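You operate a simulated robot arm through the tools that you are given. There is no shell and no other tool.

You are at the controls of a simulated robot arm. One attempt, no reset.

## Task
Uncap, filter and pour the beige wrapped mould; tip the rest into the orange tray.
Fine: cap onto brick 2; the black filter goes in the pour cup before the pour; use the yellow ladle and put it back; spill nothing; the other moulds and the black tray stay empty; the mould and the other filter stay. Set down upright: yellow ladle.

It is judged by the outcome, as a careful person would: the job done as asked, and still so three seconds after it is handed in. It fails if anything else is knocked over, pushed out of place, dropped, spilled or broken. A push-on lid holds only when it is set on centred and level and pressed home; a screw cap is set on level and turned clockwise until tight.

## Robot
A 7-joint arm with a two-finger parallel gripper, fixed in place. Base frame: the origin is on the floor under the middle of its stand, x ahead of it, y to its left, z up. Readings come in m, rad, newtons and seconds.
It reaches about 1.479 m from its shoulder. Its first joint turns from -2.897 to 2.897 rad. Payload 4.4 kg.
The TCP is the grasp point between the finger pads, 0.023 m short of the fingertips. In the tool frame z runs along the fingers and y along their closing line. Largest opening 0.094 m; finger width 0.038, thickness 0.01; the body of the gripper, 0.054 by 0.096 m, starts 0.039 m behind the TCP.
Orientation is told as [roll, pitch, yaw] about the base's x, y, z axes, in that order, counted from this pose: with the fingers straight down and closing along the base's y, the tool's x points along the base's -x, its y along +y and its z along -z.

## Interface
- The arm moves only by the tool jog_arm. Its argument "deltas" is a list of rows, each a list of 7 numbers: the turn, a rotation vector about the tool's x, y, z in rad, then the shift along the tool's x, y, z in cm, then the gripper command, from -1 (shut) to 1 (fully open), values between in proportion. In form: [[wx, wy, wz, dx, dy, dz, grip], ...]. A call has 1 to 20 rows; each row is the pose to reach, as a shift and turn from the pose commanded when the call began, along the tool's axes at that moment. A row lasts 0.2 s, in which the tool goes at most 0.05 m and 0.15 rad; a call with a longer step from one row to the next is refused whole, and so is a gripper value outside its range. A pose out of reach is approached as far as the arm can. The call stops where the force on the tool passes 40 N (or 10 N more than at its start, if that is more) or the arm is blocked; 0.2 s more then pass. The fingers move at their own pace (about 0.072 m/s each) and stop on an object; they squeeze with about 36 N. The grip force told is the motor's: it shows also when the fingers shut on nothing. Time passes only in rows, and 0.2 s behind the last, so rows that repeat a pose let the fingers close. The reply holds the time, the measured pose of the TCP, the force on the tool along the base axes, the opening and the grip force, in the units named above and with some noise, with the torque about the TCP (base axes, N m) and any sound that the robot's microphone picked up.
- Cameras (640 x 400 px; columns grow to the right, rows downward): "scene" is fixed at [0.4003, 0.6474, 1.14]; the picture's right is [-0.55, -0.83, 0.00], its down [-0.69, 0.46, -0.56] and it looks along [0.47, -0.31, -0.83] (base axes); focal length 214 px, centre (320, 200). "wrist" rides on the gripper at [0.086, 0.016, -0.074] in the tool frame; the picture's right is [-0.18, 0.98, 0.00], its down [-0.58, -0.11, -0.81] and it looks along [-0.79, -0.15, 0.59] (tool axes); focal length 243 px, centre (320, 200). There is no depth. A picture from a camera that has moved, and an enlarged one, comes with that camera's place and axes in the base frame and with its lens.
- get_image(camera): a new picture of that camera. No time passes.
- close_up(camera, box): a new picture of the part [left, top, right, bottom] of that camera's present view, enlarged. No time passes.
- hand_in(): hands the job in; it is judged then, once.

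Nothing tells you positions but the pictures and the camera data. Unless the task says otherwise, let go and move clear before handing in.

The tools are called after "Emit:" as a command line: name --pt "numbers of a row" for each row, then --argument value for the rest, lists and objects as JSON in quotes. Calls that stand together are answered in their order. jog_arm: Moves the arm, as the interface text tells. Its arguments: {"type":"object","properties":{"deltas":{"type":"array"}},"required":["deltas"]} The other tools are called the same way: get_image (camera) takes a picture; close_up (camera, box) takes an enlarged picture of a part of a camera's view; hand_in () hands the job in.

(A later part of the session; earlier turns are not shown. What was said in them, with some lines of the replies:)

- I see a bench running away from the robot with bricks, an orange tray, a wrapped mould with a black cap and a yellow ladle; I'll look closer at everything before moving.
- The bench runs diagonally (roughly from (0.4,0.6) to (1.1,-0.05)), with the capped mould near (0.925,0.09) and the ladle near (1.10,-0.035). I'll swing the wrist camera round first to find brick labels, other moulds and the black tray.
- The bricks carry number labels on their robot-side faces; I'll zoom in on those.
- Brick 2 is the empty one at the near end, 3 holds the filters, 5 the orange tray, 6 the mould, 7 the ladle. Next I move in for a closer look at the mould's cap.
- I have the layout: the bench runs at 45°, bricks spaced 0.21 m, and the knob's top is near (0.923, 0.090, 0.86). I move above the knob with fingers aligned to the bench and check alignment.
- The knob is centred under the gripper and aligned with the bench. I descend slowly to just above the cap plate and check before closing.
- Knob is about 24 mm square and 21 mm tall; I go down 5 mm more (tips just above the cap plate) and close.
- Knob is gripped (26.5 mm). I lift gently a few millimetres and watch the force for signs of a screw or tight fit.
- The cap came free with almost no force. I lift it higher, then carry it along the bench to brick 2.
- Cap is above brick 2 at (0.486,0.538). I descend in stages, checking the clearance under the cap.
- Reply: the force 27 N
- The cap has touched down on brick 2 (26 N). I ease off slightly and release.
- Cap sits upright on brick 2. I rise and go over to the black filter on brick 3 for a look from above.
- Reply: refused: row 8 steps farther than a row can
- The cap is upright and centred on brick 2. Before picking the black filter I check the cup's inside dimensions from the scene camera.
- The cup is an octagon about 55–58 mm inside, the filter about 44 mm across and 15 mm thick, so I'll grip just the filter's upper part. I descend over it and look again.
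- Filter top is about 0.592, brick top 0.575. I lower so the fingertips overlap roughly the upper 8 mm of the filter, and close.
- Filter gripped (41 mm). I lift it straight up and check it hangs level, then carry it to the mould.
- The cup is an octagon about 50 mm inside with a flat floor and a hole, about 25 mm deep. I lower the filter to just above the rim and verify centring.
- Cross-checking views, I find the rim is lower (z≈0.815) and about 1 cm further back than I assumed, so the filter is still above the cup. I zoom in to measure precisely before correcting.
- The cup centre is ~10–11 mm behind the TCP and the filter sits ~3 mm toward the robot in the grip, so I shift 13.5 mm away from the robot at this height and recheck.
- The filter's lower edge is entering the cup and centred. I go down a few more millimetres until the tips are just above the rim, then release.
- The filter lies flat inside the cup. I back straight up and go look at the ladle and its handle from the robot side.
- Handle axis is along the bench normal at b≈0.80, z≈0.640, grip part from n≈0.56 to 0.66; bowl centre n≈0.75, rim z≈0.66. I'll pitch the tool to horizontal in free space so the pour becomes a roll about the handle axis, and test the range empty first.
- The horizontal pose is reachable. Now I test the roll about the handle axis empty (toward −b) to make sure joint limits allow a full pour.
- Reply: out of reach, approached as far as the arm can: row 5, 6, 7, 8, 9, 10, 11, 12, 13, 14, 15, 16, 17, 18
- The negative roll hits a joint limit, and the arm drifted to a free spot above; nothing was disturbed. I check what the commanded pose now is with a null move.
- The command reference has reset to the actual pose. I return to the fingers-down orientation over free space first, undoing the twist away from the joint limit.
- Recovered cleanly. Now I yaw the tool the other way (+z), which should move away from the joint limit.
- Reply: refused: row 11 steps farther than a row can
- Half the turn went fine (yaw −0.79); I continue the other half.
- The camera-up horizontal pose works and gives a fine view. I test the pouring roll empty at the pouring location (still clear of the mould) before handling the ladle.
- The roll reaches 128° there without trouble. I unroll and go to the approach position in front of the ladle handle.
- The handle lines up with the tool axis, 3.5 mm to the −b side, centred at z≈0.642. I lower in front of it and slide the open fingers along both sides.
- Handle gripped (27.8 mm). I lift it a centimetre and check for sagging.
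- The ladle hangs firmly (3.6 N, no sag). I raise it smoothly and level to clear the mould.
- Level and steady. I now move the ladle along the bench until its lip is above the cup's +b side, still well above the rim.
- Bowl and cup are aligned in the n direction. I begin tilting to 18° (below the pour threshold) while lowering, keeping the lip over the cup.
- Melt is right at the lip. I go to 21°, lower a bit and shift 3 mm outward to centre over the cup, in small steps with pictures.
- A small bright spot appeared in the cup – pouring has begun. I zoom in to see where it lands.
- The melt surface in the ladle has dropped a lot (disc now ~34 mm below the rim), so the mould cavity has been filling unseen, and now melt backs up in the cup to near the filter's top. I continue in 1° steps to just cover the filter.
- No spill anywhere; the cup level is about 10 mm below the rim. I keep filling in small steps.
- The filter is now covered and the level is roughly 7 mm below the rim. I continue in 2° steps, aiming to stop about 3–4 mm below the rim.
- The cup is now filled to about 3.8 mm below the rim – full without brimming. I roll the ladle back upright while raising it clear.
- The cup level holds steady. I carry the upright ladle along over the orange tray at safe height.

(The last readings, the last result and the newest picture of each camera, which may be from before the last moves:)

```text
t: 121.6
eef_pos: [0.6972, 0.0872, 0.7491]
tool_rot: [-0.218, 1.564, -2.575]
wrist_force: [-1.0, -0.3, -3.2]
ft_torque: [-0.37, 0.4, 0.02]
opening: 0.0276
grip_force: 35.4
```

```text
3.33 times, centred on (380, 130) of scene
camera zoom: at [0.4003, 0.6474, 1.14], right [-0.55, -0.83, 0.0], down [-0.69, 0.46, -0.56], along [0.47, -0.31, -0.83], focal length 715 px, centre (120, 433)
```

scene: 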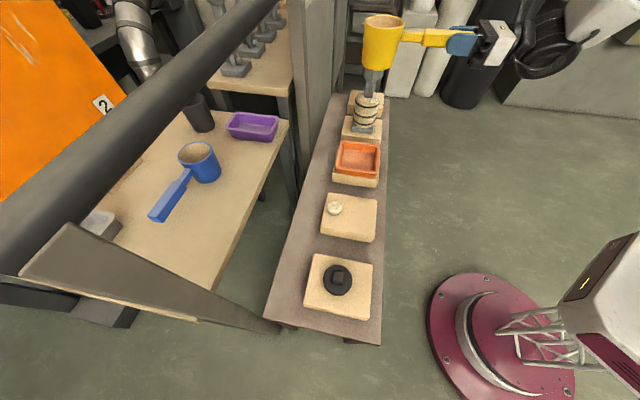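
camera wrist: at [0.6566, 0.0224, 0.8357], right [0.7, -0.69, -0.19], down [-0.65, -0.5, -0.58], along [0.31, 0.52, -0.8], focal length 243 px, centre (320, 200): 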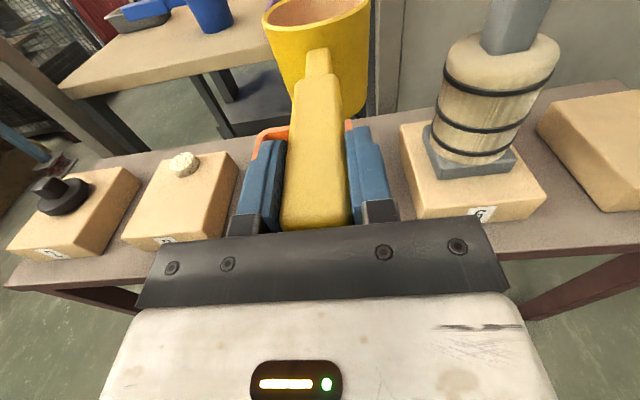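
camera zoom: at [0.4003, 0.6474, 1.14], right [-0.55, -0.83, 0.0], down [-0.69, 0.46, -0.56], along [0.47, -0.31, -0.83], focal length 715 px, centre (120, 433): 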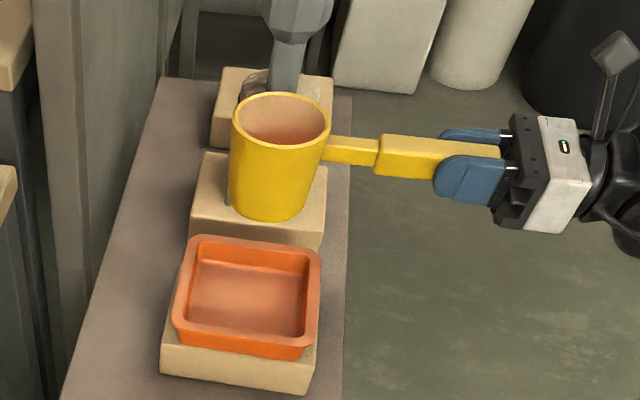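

Ladle is over the tray side. I lower a bit more and tilt to 60°, still below the angle at which it was pouring, then check.

Emit:
jog_arm --pt "0 0 0 -1 0 0 -1" --pt "0 0 -0.07 -2 0 0 -1" --pt "0 0 -0.16 -3 0 0 -1" --pt "0 0 -0.25 -3 0 0 -1" --pt "0 0 -0.34 -3 0 0 -1" --pt "0 0 -0.43 -3 0 0 -1" --pt "0 0 -0.52 -3 0 0 -1" --pt "0 0 -0.61 -3 0 0 -1" --pt "0 0 -0.7 -3 0 0 -1" --pt "0 0 -0.79 -3 0 0 -1" --pt "0 0 -0.88 -3 0 0 -1" --pt "0 0 -0.97 -3 0 0 -1" --pt "0 0 -1.047 -3 0 0 -1" --pt "0 0 -1.047 -3 0 0 -1"

Emit:
get_image --camera "wrist"

Emit:
close_up --camera "scene" --box '[300, 70, 460, 190]'

```text
t: 124.6
eef_pos: [0.6989, 0.0874, 0.7178]
tool_rot: [1.567, 0.524, -0.785]
wrist_force: [0.0, -0.5, -3.7]
ft_torque: [-0.33, 0.5, 0.01]
opening: 0.0277
grip_force: 36.9
```

```text
taken
camera wrist: at [0.599, 0.0809, 0.7759], right [0.46, -0.46, 0.76], down [-0.25, -0.89, -0.38], along [0.85, -0.01, -0.53], focal length 243 px, centre (320, 200)
```

wrist: 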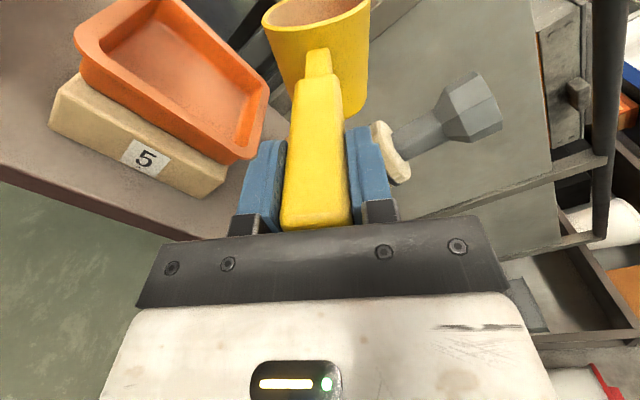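

```text
3.33 times, centred on (380, 130) of scene
camera zoom: at [0.4003, 0.6474, 1.14], right [-0.55, -0.83, 0.0], down [-0.69, 0.46, -0.56], along [0.47, -0.31, -0.83], focal length 715 px, centre (120, 433)
```

zoom: 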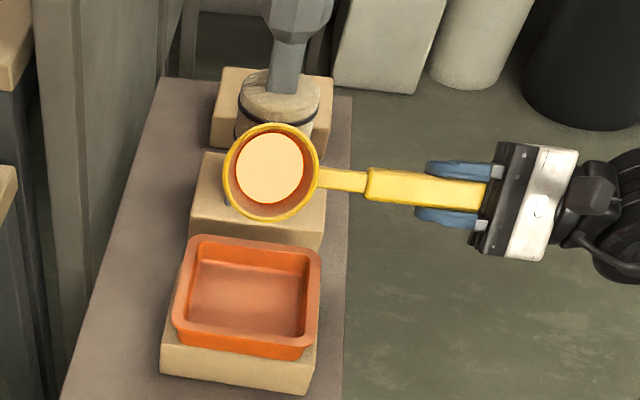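

Lip is over the middle of the tray. I tilt further slowly, keeping the lip centred, and watch.

Emit:
jog_arm --pt "0 0 -0.035 0.1 -0.06 0 -1" --pt "0 0 -0.07 0.2 -0.12 0 -1" --pt "0 0 -0.105 0.3 -0.17 0 -1" --pt "0 0 -0.14 0.4 -0.23 0 -1" --pt "0 0 -0.175 0.5 -0.29 0 -1" --pt "0 0 -0.21 0.6 -0.35 0 -1" --pt "0 0 -0.21 0.6 -0.35 0 -1"

Emit:
close_up --camera "scene" --box '[300, 70, 460, 190]'

Emit:
get_image --camera "wrist"

```text
t: 126.2
eef_pos: [0.693, 0.0934, 0.7192]
tool_rot: [1.566, 0.313, -0.784]
wrist_force: [-0.6, 0.5, -4.0]
ft_torque: [-0.29, 0.5, 0.01]
opening: 0.0278
grip_force: 36.1
```

```text
3.33 times, centred on (380, 130) of scene
camera zoom: at [0.4003, 0.6474, 1.14], right [-0.55, -0.83, 0.0], down [-0.69, 0.46, -0.56], along [0.47, -0.31, -0.83], focal length 715 px, centre (120, 433)
```

zoom: 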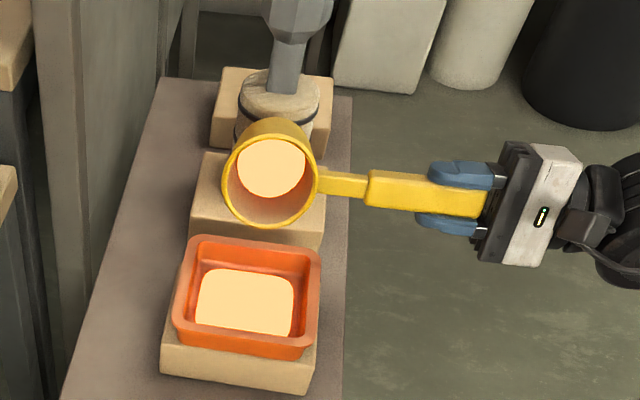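

```text
taken
camera wrist: at [0.5857, 0.0934, 0.7622], right [0.34, -0.34, 0.88], down [-0.2, -0.94, -0.28], along [0.92, -0.08, -0.39], focal length 243 px, centre (320, 200)
```

wrist: 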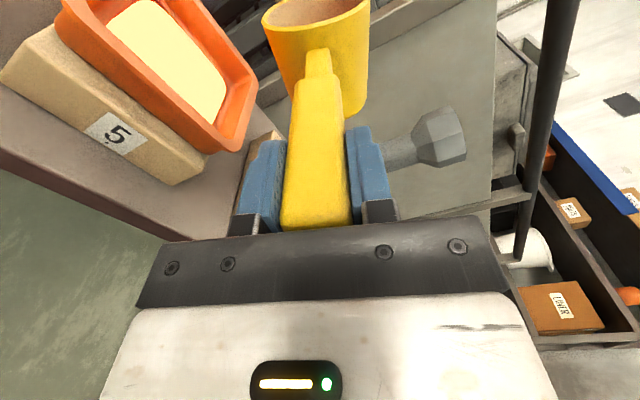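

Emit:
jog_arm --pt "0 0 -0.035 0.12 -0.04 0 -1" --pt "0 0 -0.07 0.25 -0.08 0 -1" --pt "0 0 -0.105 0.38 -0.12 0 -1" --pt "0 0 -0.14 0.5 -0.17 0 -1" --pt "0 0 -0.175 0.65 -0.21 0 -1" --pt "0 0 -0.21 0.78 -0.25 0 -1" --pt "0 0 -0.245 0.92 -0.3 0 -1" --pt "0 0 -0.28 1.06 -0.34 0 -1" --pt "0 0 -0.315 1.2 -0.39 0 -1" --pt "0 0 -0.35 1.34 -0.43 0 -1" --pt "0 0 -0.385 1.48 -0.48 0 -1" --pt "0 0 -0.42 1.61 -0.52 0 -1" --pt "0 0 -0.42 1.61 -0.52 0 -1"

Emit:
close_up --camera "scene" --box '[300, 70, 460, 190]'

Emit:
get_image --camera "wrist"

```text
t: 129.0
eef_pos: [0.6827, 0.1048, 0.7192]
tool_rot: [1.566, -0.104, -0.781]
wrist_force: [0.7, 0.6, -3.8]
ft_torque: [-0.3, 0.48, -0.01]
opening: 0.0282
grip_force: 36.2
```

```text
3.33 times, centred on (380, 130) of scene
camera zoom: at [0.4003, 0.6474, 1.14], right [-0.55, -0.83, 0.0], down [-0.69, 0.46, -0.56], along [0.47, -0.31, -0.83], focal length 715 px, centre (120, 433)
```

zoom: 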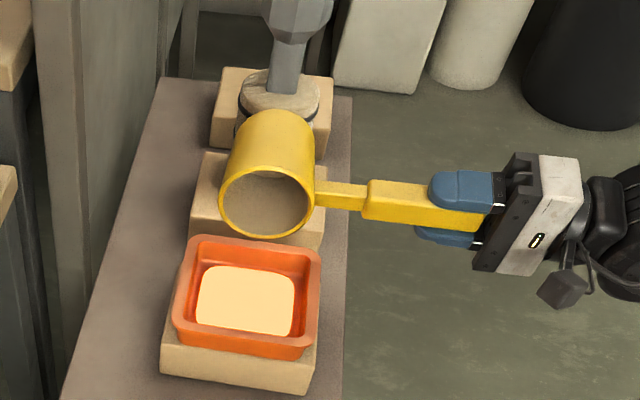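

```text
taken
camera wrist: at [0.5671, 0.1127, 0.7266], right [0.06, -0.05, 1.0], down [-0.15, -0.99, -0.04], along [0.99, -0.15, -0.07], focal length 243 px, centre (320, 200)
```

wrist: 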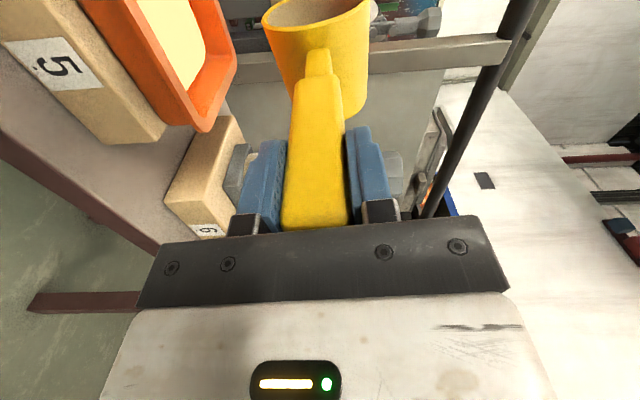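

The ladle looks empty at 96°; I tilt to about 116° to drain any remainder.

Emit:
jog_arm --pt "0 0 -0.035 0.17 0.02 0 -1" --pt "0 0 -0.07 0.33 0.03 0 -1" --pt "0 0 -0.105 0.5 0.05 0 -1" --pt "0 0 -0.14 0.66 0.07 0 -1" --pt "0 0 -0.175 0.83 0.09 0 -1" --pt "0 0 -0.21 1.0 0.1 0 -1" --pt "0 0 -0.245 1.16 0.12 0 -1" --pt "0 0 -0.28 1.33 0.14 0 -1" --pt "0 0 -0.315 1.5 0.15 0 -1" --pt "0 0 -0.35 1.66 0.17 0 -1" --pt "0 0 -0.35 1.66 0.17 0 -1" --pt "0 0 -0.35 1.66 0.17 0 -1" --pt "0 0 -0.35 1.66 0.17 0 -1"

Emit:
close_up --camera "scene" --box '[300, 70, 460, 190]'

Emit:
close_up --camera "scene" --box '[340, 90, 400, 135]'

```text
t: 131.8
eef_pos: [0.6705, 0.1167, 0.7184]
tool_rot: [1.566, -0.455, -0.778]
wrist_force: [-0.1, -0.6, -4.1]
ft_torque: [-0.3, 0.54, 0.0]
opening: 0.0281
grip_force: 35.9
```

```text
3.33 times, centred on (380, 130) of scene
camera zoom: at [0.4003, 0.6474, 1.14], right [-0.55, -0.83, 0.0], down [-0.69, 0.46, -0.56], along [0.47, -0.31, -0.83], focal length 715 px, centre (120, 433)
```

zoom: 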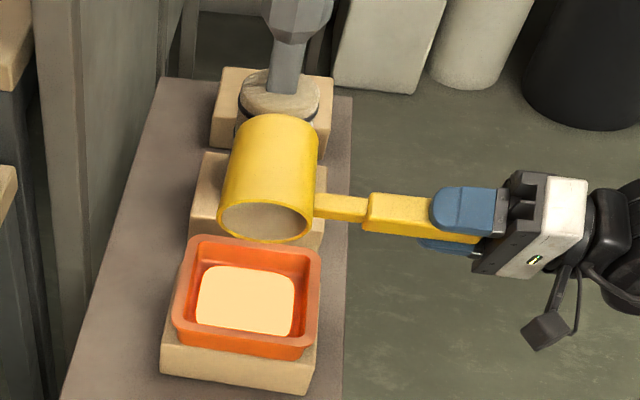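

```text
8.89 times, centred on (370, 112) of scene
camera zoom: at [0.4003, 0.6474, 1.14], right [-0.55, -0.83, 0.0], down [-0.69, 0.46, -0.56], along [0.47, -0.31, -0.83], focal length 1906 px, centre (-124, 978)
```

zoom: 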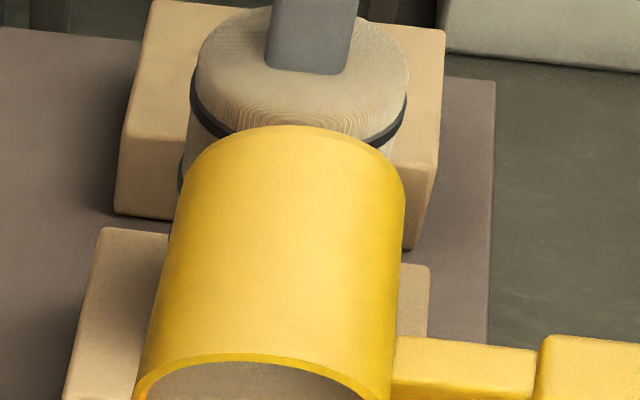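

The ladle is empty. I raise it while rolling back upright over the tray.

Emit:
jog_arm --pt "0 0 0.1 -0.4 0.6 0 -1" --pt "0 0 0.22 -1.0 1.5 0 -1" --pt "0 0 0.34 -1.8 2.5 0 -1" --pt "0 0 0.46 -2.6 3.6 0 -1" --pt "0 0 0.58 -3.4 4.7 0 -1" --pt "0 0 0.7 -4.2 5.8 0 -1" --pt "0 0 0.82 -5.0 7.0 0 -1" --pt "0 0 0.94 -5.8 8.1 0 -1" --pt "0 0 1.06 -6.6 9.2 0 -1" --pt "0 0 1.18 -7.4 10.3 0 -1" --pt "0 0 1.3 -8.2 11.4 0 -1" --pt "0 0 1.42 -9.0 12.5 0 -1" --pt "0 0 1.54 -9.8 13.6 0 -1" --pt "0 0 1.66 -10.7 14.8 0 -1" --pt "0 0 1.78 -11.6 16.1 0 -1" --pt "0 0 1.9 -12.6 17.5 0 -1" --pt "0 0 2.026 -13.5 18.7 0 -1" --pt "0 0 2.026 -13.93 19.34 0 -1" --pt "0 0 2.026 -13.93 19.34 0 -1"

Emit:
get_image --camera "wrist"

Emit:
get_image --camera "scene"

```text
t: 135.8
eef_pos: [0.6988, 0.0894, 0.9547]
tool_rot: [-0.205, 1.565, -2.561]
wrist_force: [0.1, 0.7, -3.3]
ft_torque: [-0.44, 0.4, 0.03]
opening: 0.0275
grip_force: 36.5
```

```text
taken
camera wrist: at [0.6574, 0.0233, 1.041], right [0.7, -0.69, -0.19], down [-0.65, -0.5, -0.58], along [0.31, 0.52, -0.8], focal length 243 px, centre (320, 200)
```

wrist: 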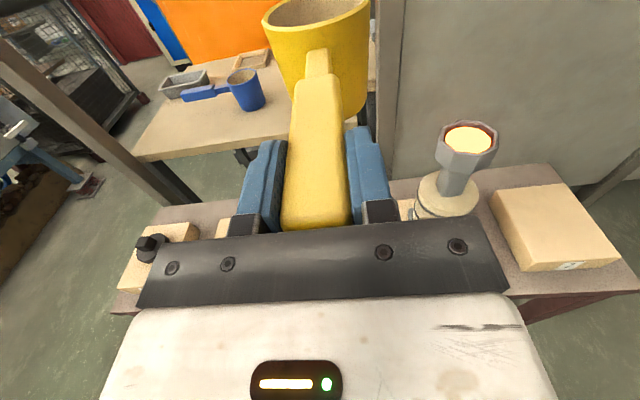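

```text
taken
```

scene: 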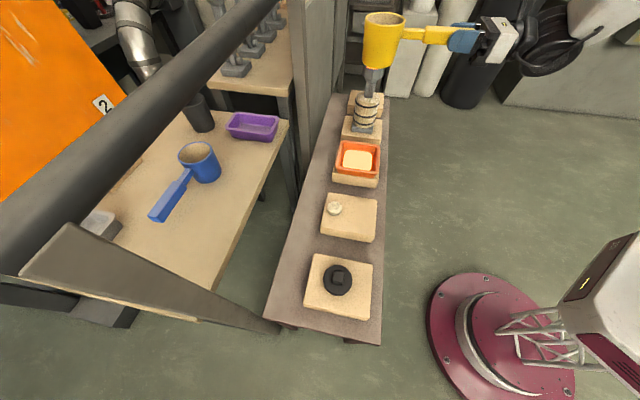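

Emit:
close_up --camera "wrist" --box '[430, 110, 510, 170]'

Emit:
close_up --camera "scene" --box '[310, 125, 400, 195]'

```text
6.67 times, centred on (470, 140) of wrist
camera zoom: at [0.6574, 0.0233, 1.041], right [0.7, -0.69, -0.19], down [-0.65, -0.5, -0.58], along [0.31, 0.52, -0.8], focal length 1618 px, centre (-680, 600)
```

zoom: 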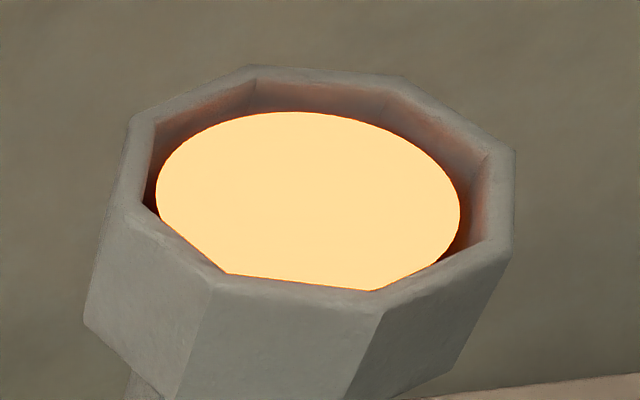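

```text
5.71 times, centred on (355, 160) of scene
camera zoom: at [0.4003, 0.6474, 1.14], right [-0.55, -0.83, 0.0], down [-0.69, 0.46, -0.56], along [0.47, -0.31, -0.83], focal length 1226 px, centre (120, 429)
```

zoom: 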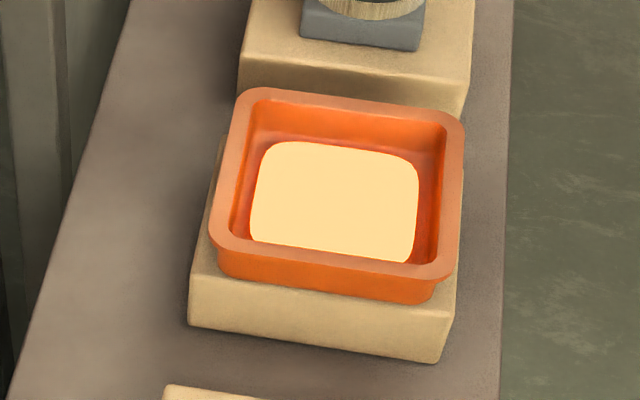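

Both pours look clean. I carry the empty ladle back to brick 7.

Emit:
jog_arm --pt "0 0 0 0 1 0 -1" --pt "0 0 0 0 3 0 -1" --pt "0 0 0 0 6 0 -1" --pt "0 0 0 0 9 0 -1" --pt "0 0 0 0 12 0 -1" --pt "0 0 0 0 15 0 -1" --pt "0 0 0 0 18 0 -1" --pt "0 0 0 0 21 0.3 -1" --pt "0 0 0 0 24 0.7 -1" --pt "0 0 0 0 27 1.2 -1" --pt "0 0 0 0 30 1.8 -1" --pt "0 0 0 0 33 2.4 -1" --pt "0 0 0 0 35.5 2.8 -1" --pt "0 0 0 0 36.7 3.0 -1" --pt "0 0 0 0 36.9 3.0 -1" --pt "0 0 0 0 36.9 3.0 -1" --pt "0 0 0 0 36.9 3.0 -1"

Emit:
get_image --camera "wrist"

Emit:
close_up --camera "scene" --box '[330, 0, 470, 105]'

```text
t: 139.4
eef_pos: [0.981, -0.1506, 0.9543]
tool_rot: [-0.056, 1.565, -2.407]
wrist_force: [0.0, -0.6, -4.7]
ft_torque: [-0.41, 0.41, -0.01]
opening: 0.028
grip_force: 36.5
```

```text
taken
camera wrist: at [0.94, -0.2173, 1.0406], right [0.7, -0.69, -0.18], down [-0.65, -0.5, -0.58], along [0.31, 0.52, -0.8], focal length 243 px, centre (320, 200)
```

wrist: 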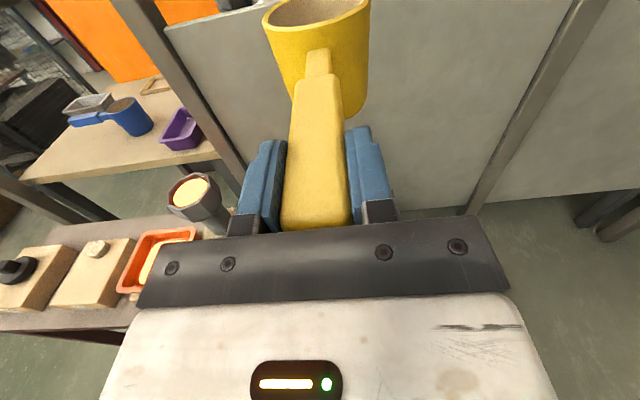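

```text
3.81 times, centred on (400, 52) of scene
camera zoom: at [0.4003, 0.6474, 1.14], right [-0.55, -0.83, 0.0], down [-0.69, 0.46, -0.56], along [0.47, -0.31, -0.83], focal length 817 px, centre (15, 762)
```

zoom: 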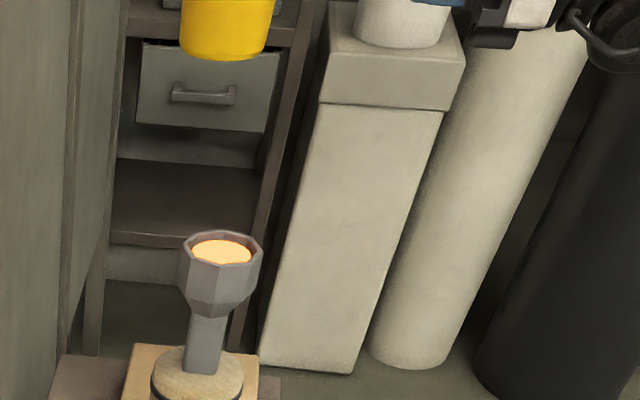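

Back exactly above the pick-up spot. I lower it.

Emit:
jog_arm --pt "0 0 0 -1 0 0 -1" --pt "0 0 0 -3 0 0 -1" --pt "0 0 0 -6 0 0 -1" --pt "0 0 0 -9 0 0 -1" --pt "0 0 0 -12 0 0 -1" --pt "0 0 0 -15 0 0 -1" --pt "0 0 0 -18 0 0 -1" --pt "0 0 0 -21 0 0 -1" --pt "0 0 0 -24 0 0 -1" --pt "0 0 0 -26.5 0 0 -1" --pt "0 0 0 -28.5 0 0 -1" --pt "0 0 0 -29.3 0 0 -1" --pt "0 0 0 -29.3 0 0 -1"

Emit:
get_image --camera "wrist"

Emit:
close_up --camera "scene" --box '[340, 50, 440, 120]'

```text
t: 142.2
eef_pos: [0.9817, -0.1501, 0.6589]
tool_rot: [-0.08, 1.564, -2.432]
wrist_force: [0.3, -0.4, -3.9]
ft_torque: [-0.42, 0.41, -0.04]
opening: 0.0278
grip_force: 35.5
```

```text
taken
camera wrist: at [0.9398, -0.2165, 0.7468], right [0.7, -0.69, -0.18], down [-0.65, -0.5, -0.58], along [0.31, 0.52, -0.8], focal length 243 px, centre (320, 200)
```

wrist: 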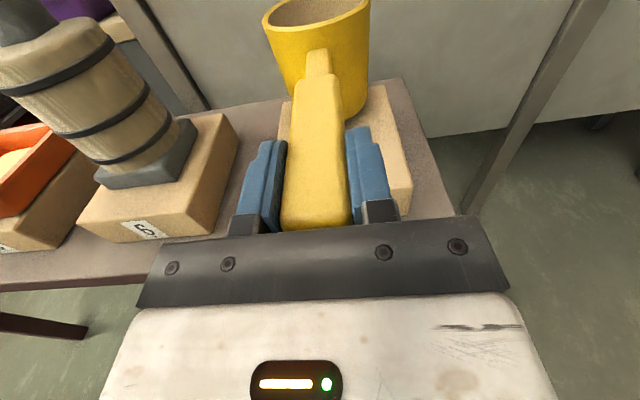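

```text
5.71 times, centred on (390, 85) of scene
camera zoom: at [0.4003, 0.6474, 1.14], right [-0.55, -0.83, 0.0], down [-0.69, 0.46, -0.56], along [0.47, -0.31, -0.83], focal length 1226 px, centre (-80, 857)
```

zoom: 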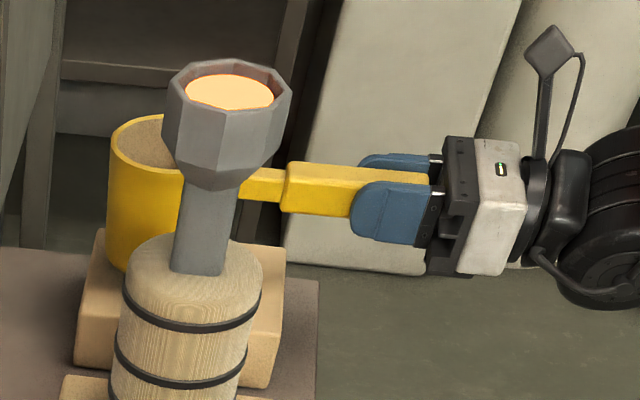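

Emit:
jog_arm --pt "0 0 0 -0.5 0 0 -1" --pt "0 0 0 -1.0 0 0 -1" --pt "0 0 0 -1.3 0 0 -1" --pt "0 0 0 -1.5 0 0 -1" --pt "0 0 0 -1.5 0 0 -1"

Emit:
close_up --camera "scene" --box '[340, 50, 440, 120]'

```text
t: 143.4
eef_pos: [0.9808, -0.1505, 0.6453]
tool_rot: [-0.058, 1.567, -2.41]
wrist_force: [-0.2, 0.2, -4.1]
ft_torque: [-0.43, 0.43, 0.01]
opening: 0.0278
grip_force: 36.3
```

```text
5.71 times, centred on (390, 85) of scene
camera zoom: at [0.4003, 0.6474, 1.14], right [-0.55, -0.83, 0.0], down [-0.69, 0.46, -0.56], along [0.47, -0.31, -0.83], focal length 1226 px, centre (-80, 857)
```

zoom: 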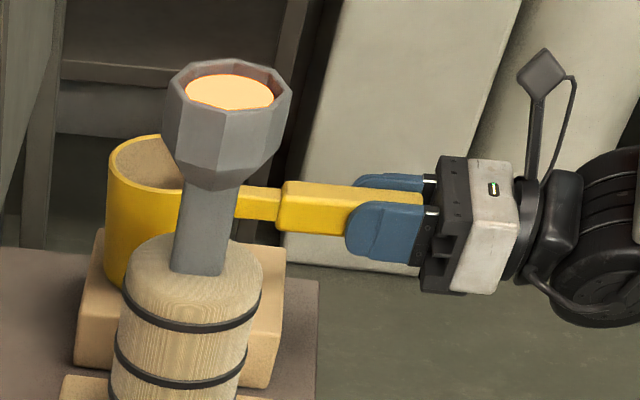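

Emit:
jog_arm --pt "0 0 0 -0.1 0 0 -1" --pt "0 0 0 -0.2 0 0 -1" --pt "0 0 0 -0.2 0 0 -1"

```text
t: 144.2
eef_pos: [0.9819, -0.1512, 0.6428]
tool_rot: [-0.057, 1.566, -2.412]
wrist_force: [-0.3, 0.2, -4.1]
ft_torque: [-0.37, 0.38, 0.01]
opening: 0.028
grip_force: 36.3
```

Emit:
jog_arm --pt "0 0 0 -0.1 0 0 -1" --pt "0 0 0 -0.2 0 0 -1" --pt "0 0 0 -0.2 0 0 -1"

```text
t: 145.0
eef_pos: [0.9802, -0.1523, 0.6418]
tool_rot: [0.116, 1.568, -2.239]
wrist_force: [0.4, -1.8, 5.1]
ft_torque: [0.86, -0.83, -0.24]
opening: 0.0279
grip_force: 35.8
```

The ladle's base has touched brick 7. I ease the pressure slightly, then open the gripper.

Emit:
jog_arm --pt "0 0 0 0.08 0 0 -1" --pt "0 0 0 0.08 0 0 -1"

Emit:
close_up --camera "scene" --box '[340, 50, 440, 120]'

```text
t: 145.6
eef_pos: [0.9804, -0.1501, 0.6416]
tool_rot: [-0.079, 1.566, -2.43]
wrist_force: [2.5, -1.9, 1.2]
ft_torque: [0.28, -0.48, -0.43]
opening: 0.0278
grip_force: 36.4
```

```text
5.71 times, centred on (390, 85) of scene
camera zoom: at [0.4003, 0.6474, 1.14], right [-0.55, -0.83, 0.0], down [-0.69, 0.46, -0.56], along [0.47, -0.31, -0.83], focal length 1226 px, centre (-80, 857)
```

zoom: 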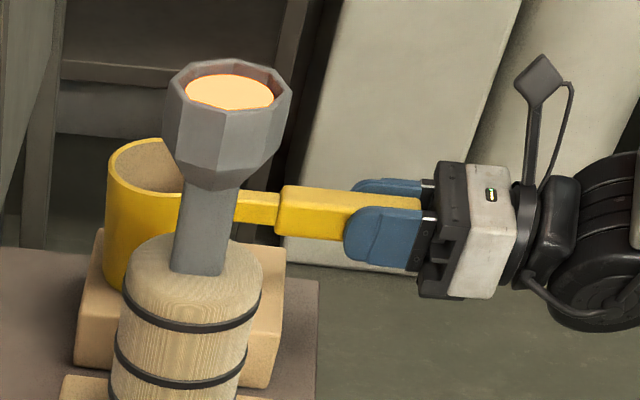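

Emit:
jog_arm --pt "0 0 0 0.02 0 0 -0.3" --pt "0 0 0 0.02 0 0 0" --pt "0 0 0 0.02 0 0 0.5" --pt "0 0 0 0.02 0 0 1" --pt "0 0 0 0.02 0 0 1" --pt "0 0 0 0.02 0 0 1"

Emit:
get_image --camera "wrist"

Emit:
close_up --camera "scene" --box '[340, 50, 440, 120]'

```text
t: 147.0
eef_pos: [0.9807, -0.1511, 0.643]
tool_rot: [-0.049, 1.565, -2.401]
wrist_force: [0.8, 0.8, -0.2]
ft_torque: [0.03, -0.02, 0.01]
opening: 0.094
grip_force: 0.1
```

```text
taken
camera wrist: at [0.9394, -0.2167, 0.7293], right [0.7, -0.69, -0.18], down [-0.65, -0.5, -0.58], along [0.31, 0.52, -0.8], focal length 243 px, centre (320, 200)
```

wrist: 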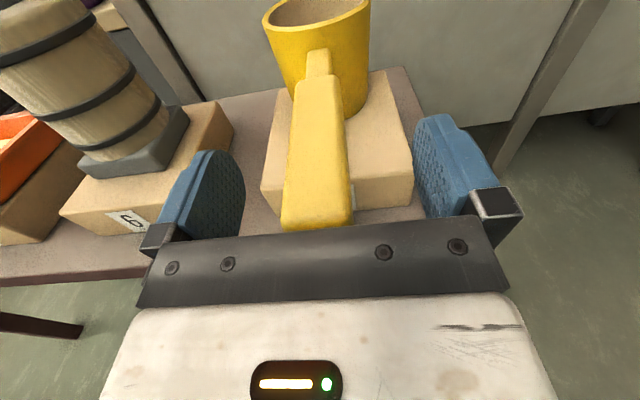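

```text
5.71 times, centred on (390, 85) of scene
camera zoom: at [0.4003, 0.6474, 1.14], right [-0.55, -0.83, 0.0], down [-0.69, 0.46, -0.56], along [0.47, -0.31, -0.83], focal length 1226 px, centre (-80, 857)
```

zoom: 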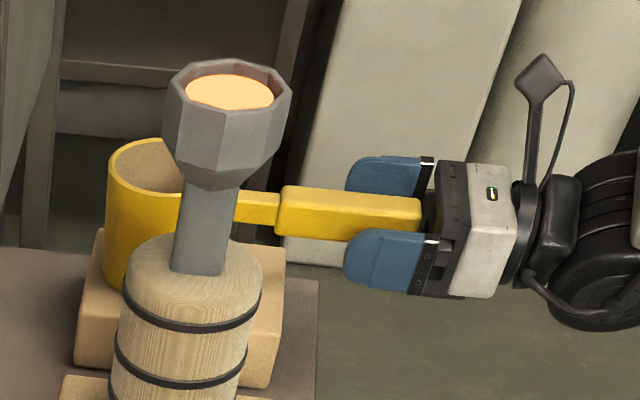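

The ladle stands upright on brick 7. I back straight off along the handle.

Emit:
jog_arm --pt "0 0 0 0 0 -1 1" --pt "0 0 0 0 0 -3 1" --pt "0 0 0 0 0 -6 1" --pt "0 0 0 0 0 -9 1" --pt "0 0 0 0 0 -12 1" --pt "0 0 0 2 0 -14 1" --pt "0 0 0 5 0 -15 1" --pt "0 0 0 9 0 -15 1" --pt "0 0 0 13 0 -15 1" --pt "0 0 0 17 0 -15 1" --pt "0 0 0 21 0 -15 1" --pt "0 0 0 21 0 -15 1"

Emit:
get_image --camera "wrist"

Emit:
get_image --camera "scene"

Emit:
close_up --camera "scene" --box '[320, 50, 420, 130]'

Emit:
close_up --camera "scene" --box '[290, 180, 410, 330]'

```text
t: 149.6
eef_pos: [0.8756, -0.2557, 0.8513]
tool_rot: [-0.125, 1.566, -2.48]
wrist_force: [0.5, 0.3, -0.2]
ft_torque: [-0.02, 0.01, -0.01]
opening: 0.0939
grip_force: 0.0
```

```text
taken
camera wrist: at [0.8349, -0.3225, 0.9382], right [0.7, -0.69, -0.18], down [-0.65, -0.5, -0.58], along [0.31, 0.52, -0.8], focal length 243 px, centre (320, 200)
```

wrist: 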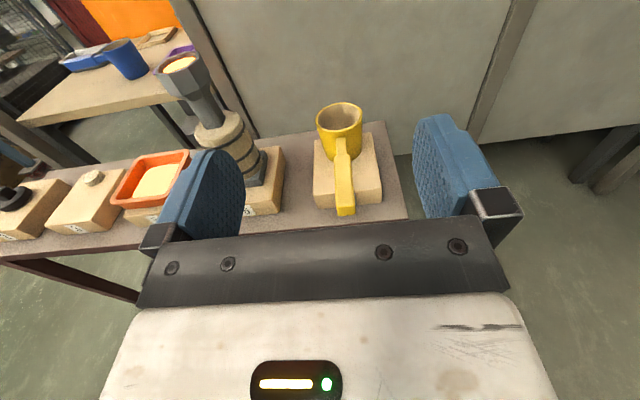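

```text
taken
```

scene: 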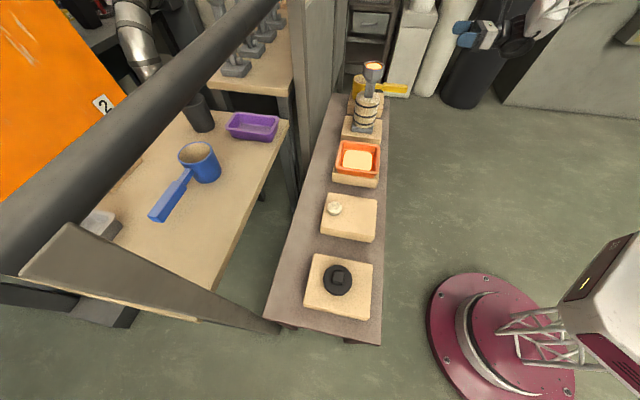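

```text
5.00 times, centred on (370, 90) of scene
camera zoom: at [0.4003, 0.6474, 1.14], right [-0.55, -0.83, 0.0], down [-0.69, 0.46, -0.56], along [0.47, -0.31, -0.83], focal length 1072 px, centre (70, 750)
```

zoom: 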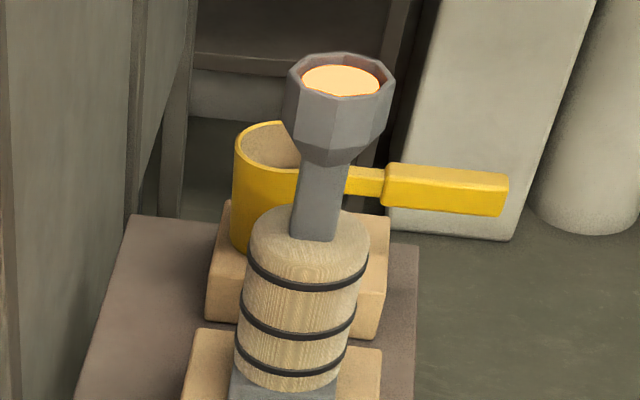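

```text
2.67 times, centred on (350, 255) of scene
camera zoom: at [0.4003, 0.6474, 1.14], right [-0.55, -0.83, 0.0], down [-0.69, 0.46, -0.56], along [0.47, -0.31, -0.83], focal length 572 px, centre (240, 53)
```

zoom: 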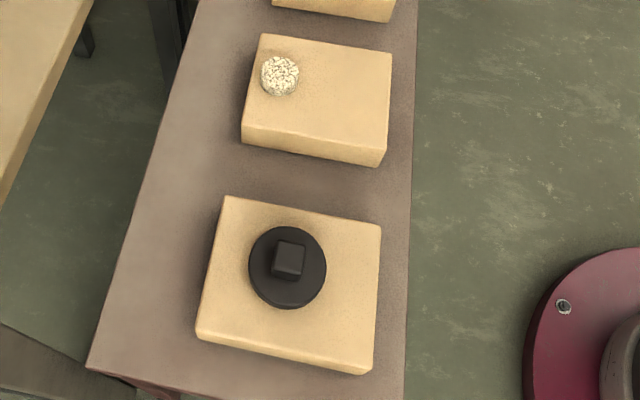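

Emit:
close_up --camera "wrist" --box '[290, 80, 400, 220]'

Emit:
close_up --camera "wrist" --box '[80, 40, 280, 220]'

```text
2.86 times, centred on (345, 150) of wrist
camera zoom: at [0.8349, -0.3225, 0.9382], right [0.7, -0.69, -0.18], down [-0.65, -0.5, -0.58], along [0.31, 0.52, -0.8], focal length 693 px, centre (249, 343)
```

zoom: 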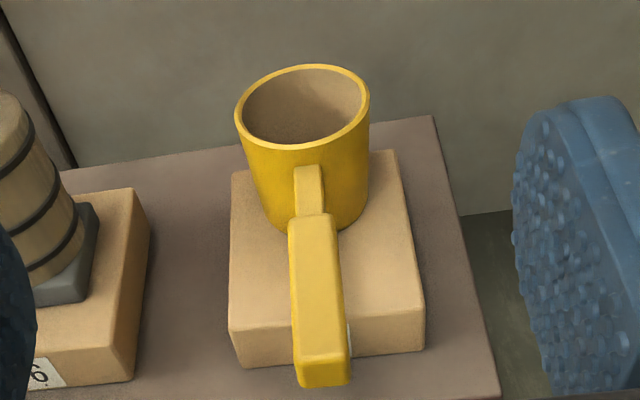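

```text
2.22 times, centred on (180, 130) of wrist
camera zoom: at [0.8349, -0.3225, 0.9382], right [0.7, -0.69, -0.18], down [-0.65, -0.5, -0.58], along [0.31, 0.52, -0.8], focal length 539 px, centre (631, 356)
```

zoom: 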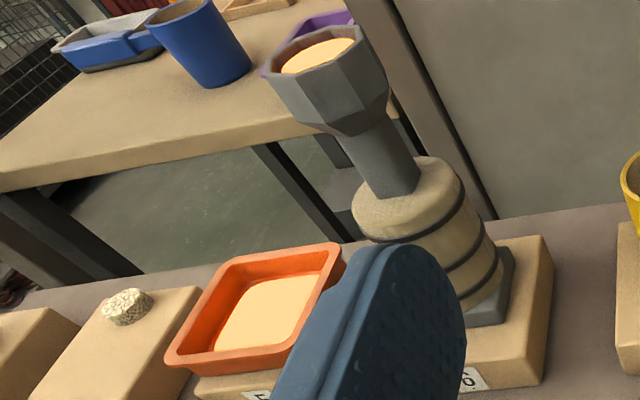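

Everything checks out in the pictures. The cap is upright on brick 2, and the black filter is in the pour cup, which is filled to just below its rim. The rest of the melt is in the orange tray, and the empty yellow ladle stands upright on brick 7. The white filter and the mould are unmoved, and I see no spills. The gripper is open and clear, so I'm handing in.

Emit:
hand_in

```text
The job is handed in.
```

The job is handed in. From the last pictures, each part of the task looks done:

- **Cap:** it sits upright and centred on brick 2.
- **Filter:** the black filter lay flat in the pour cup before the pour. The white one is still on brick 3.
- **Mould:** I stopped with melt about 4 mm below the cup rim. No sensor told me when it was full, so that level was judged by eye.
- **Rest of the melt:** it went into the orange tray, and the yellow ladle looks empty.
- **Ladle:** it stands upright on brick 7, where I picked it up.
- **Spills:** I saw none on the bench or bricks. The mould and tray look unmoved. I never picked out the black tray and didn't look into the other moulds, but I poured nothing near either.

**Off-plan move:** while testing the pouring motion with an empty gripper, the arm hit a joint limit and drifted above the ladle. It touched nothing, and I brought it back before picking up the ladle.
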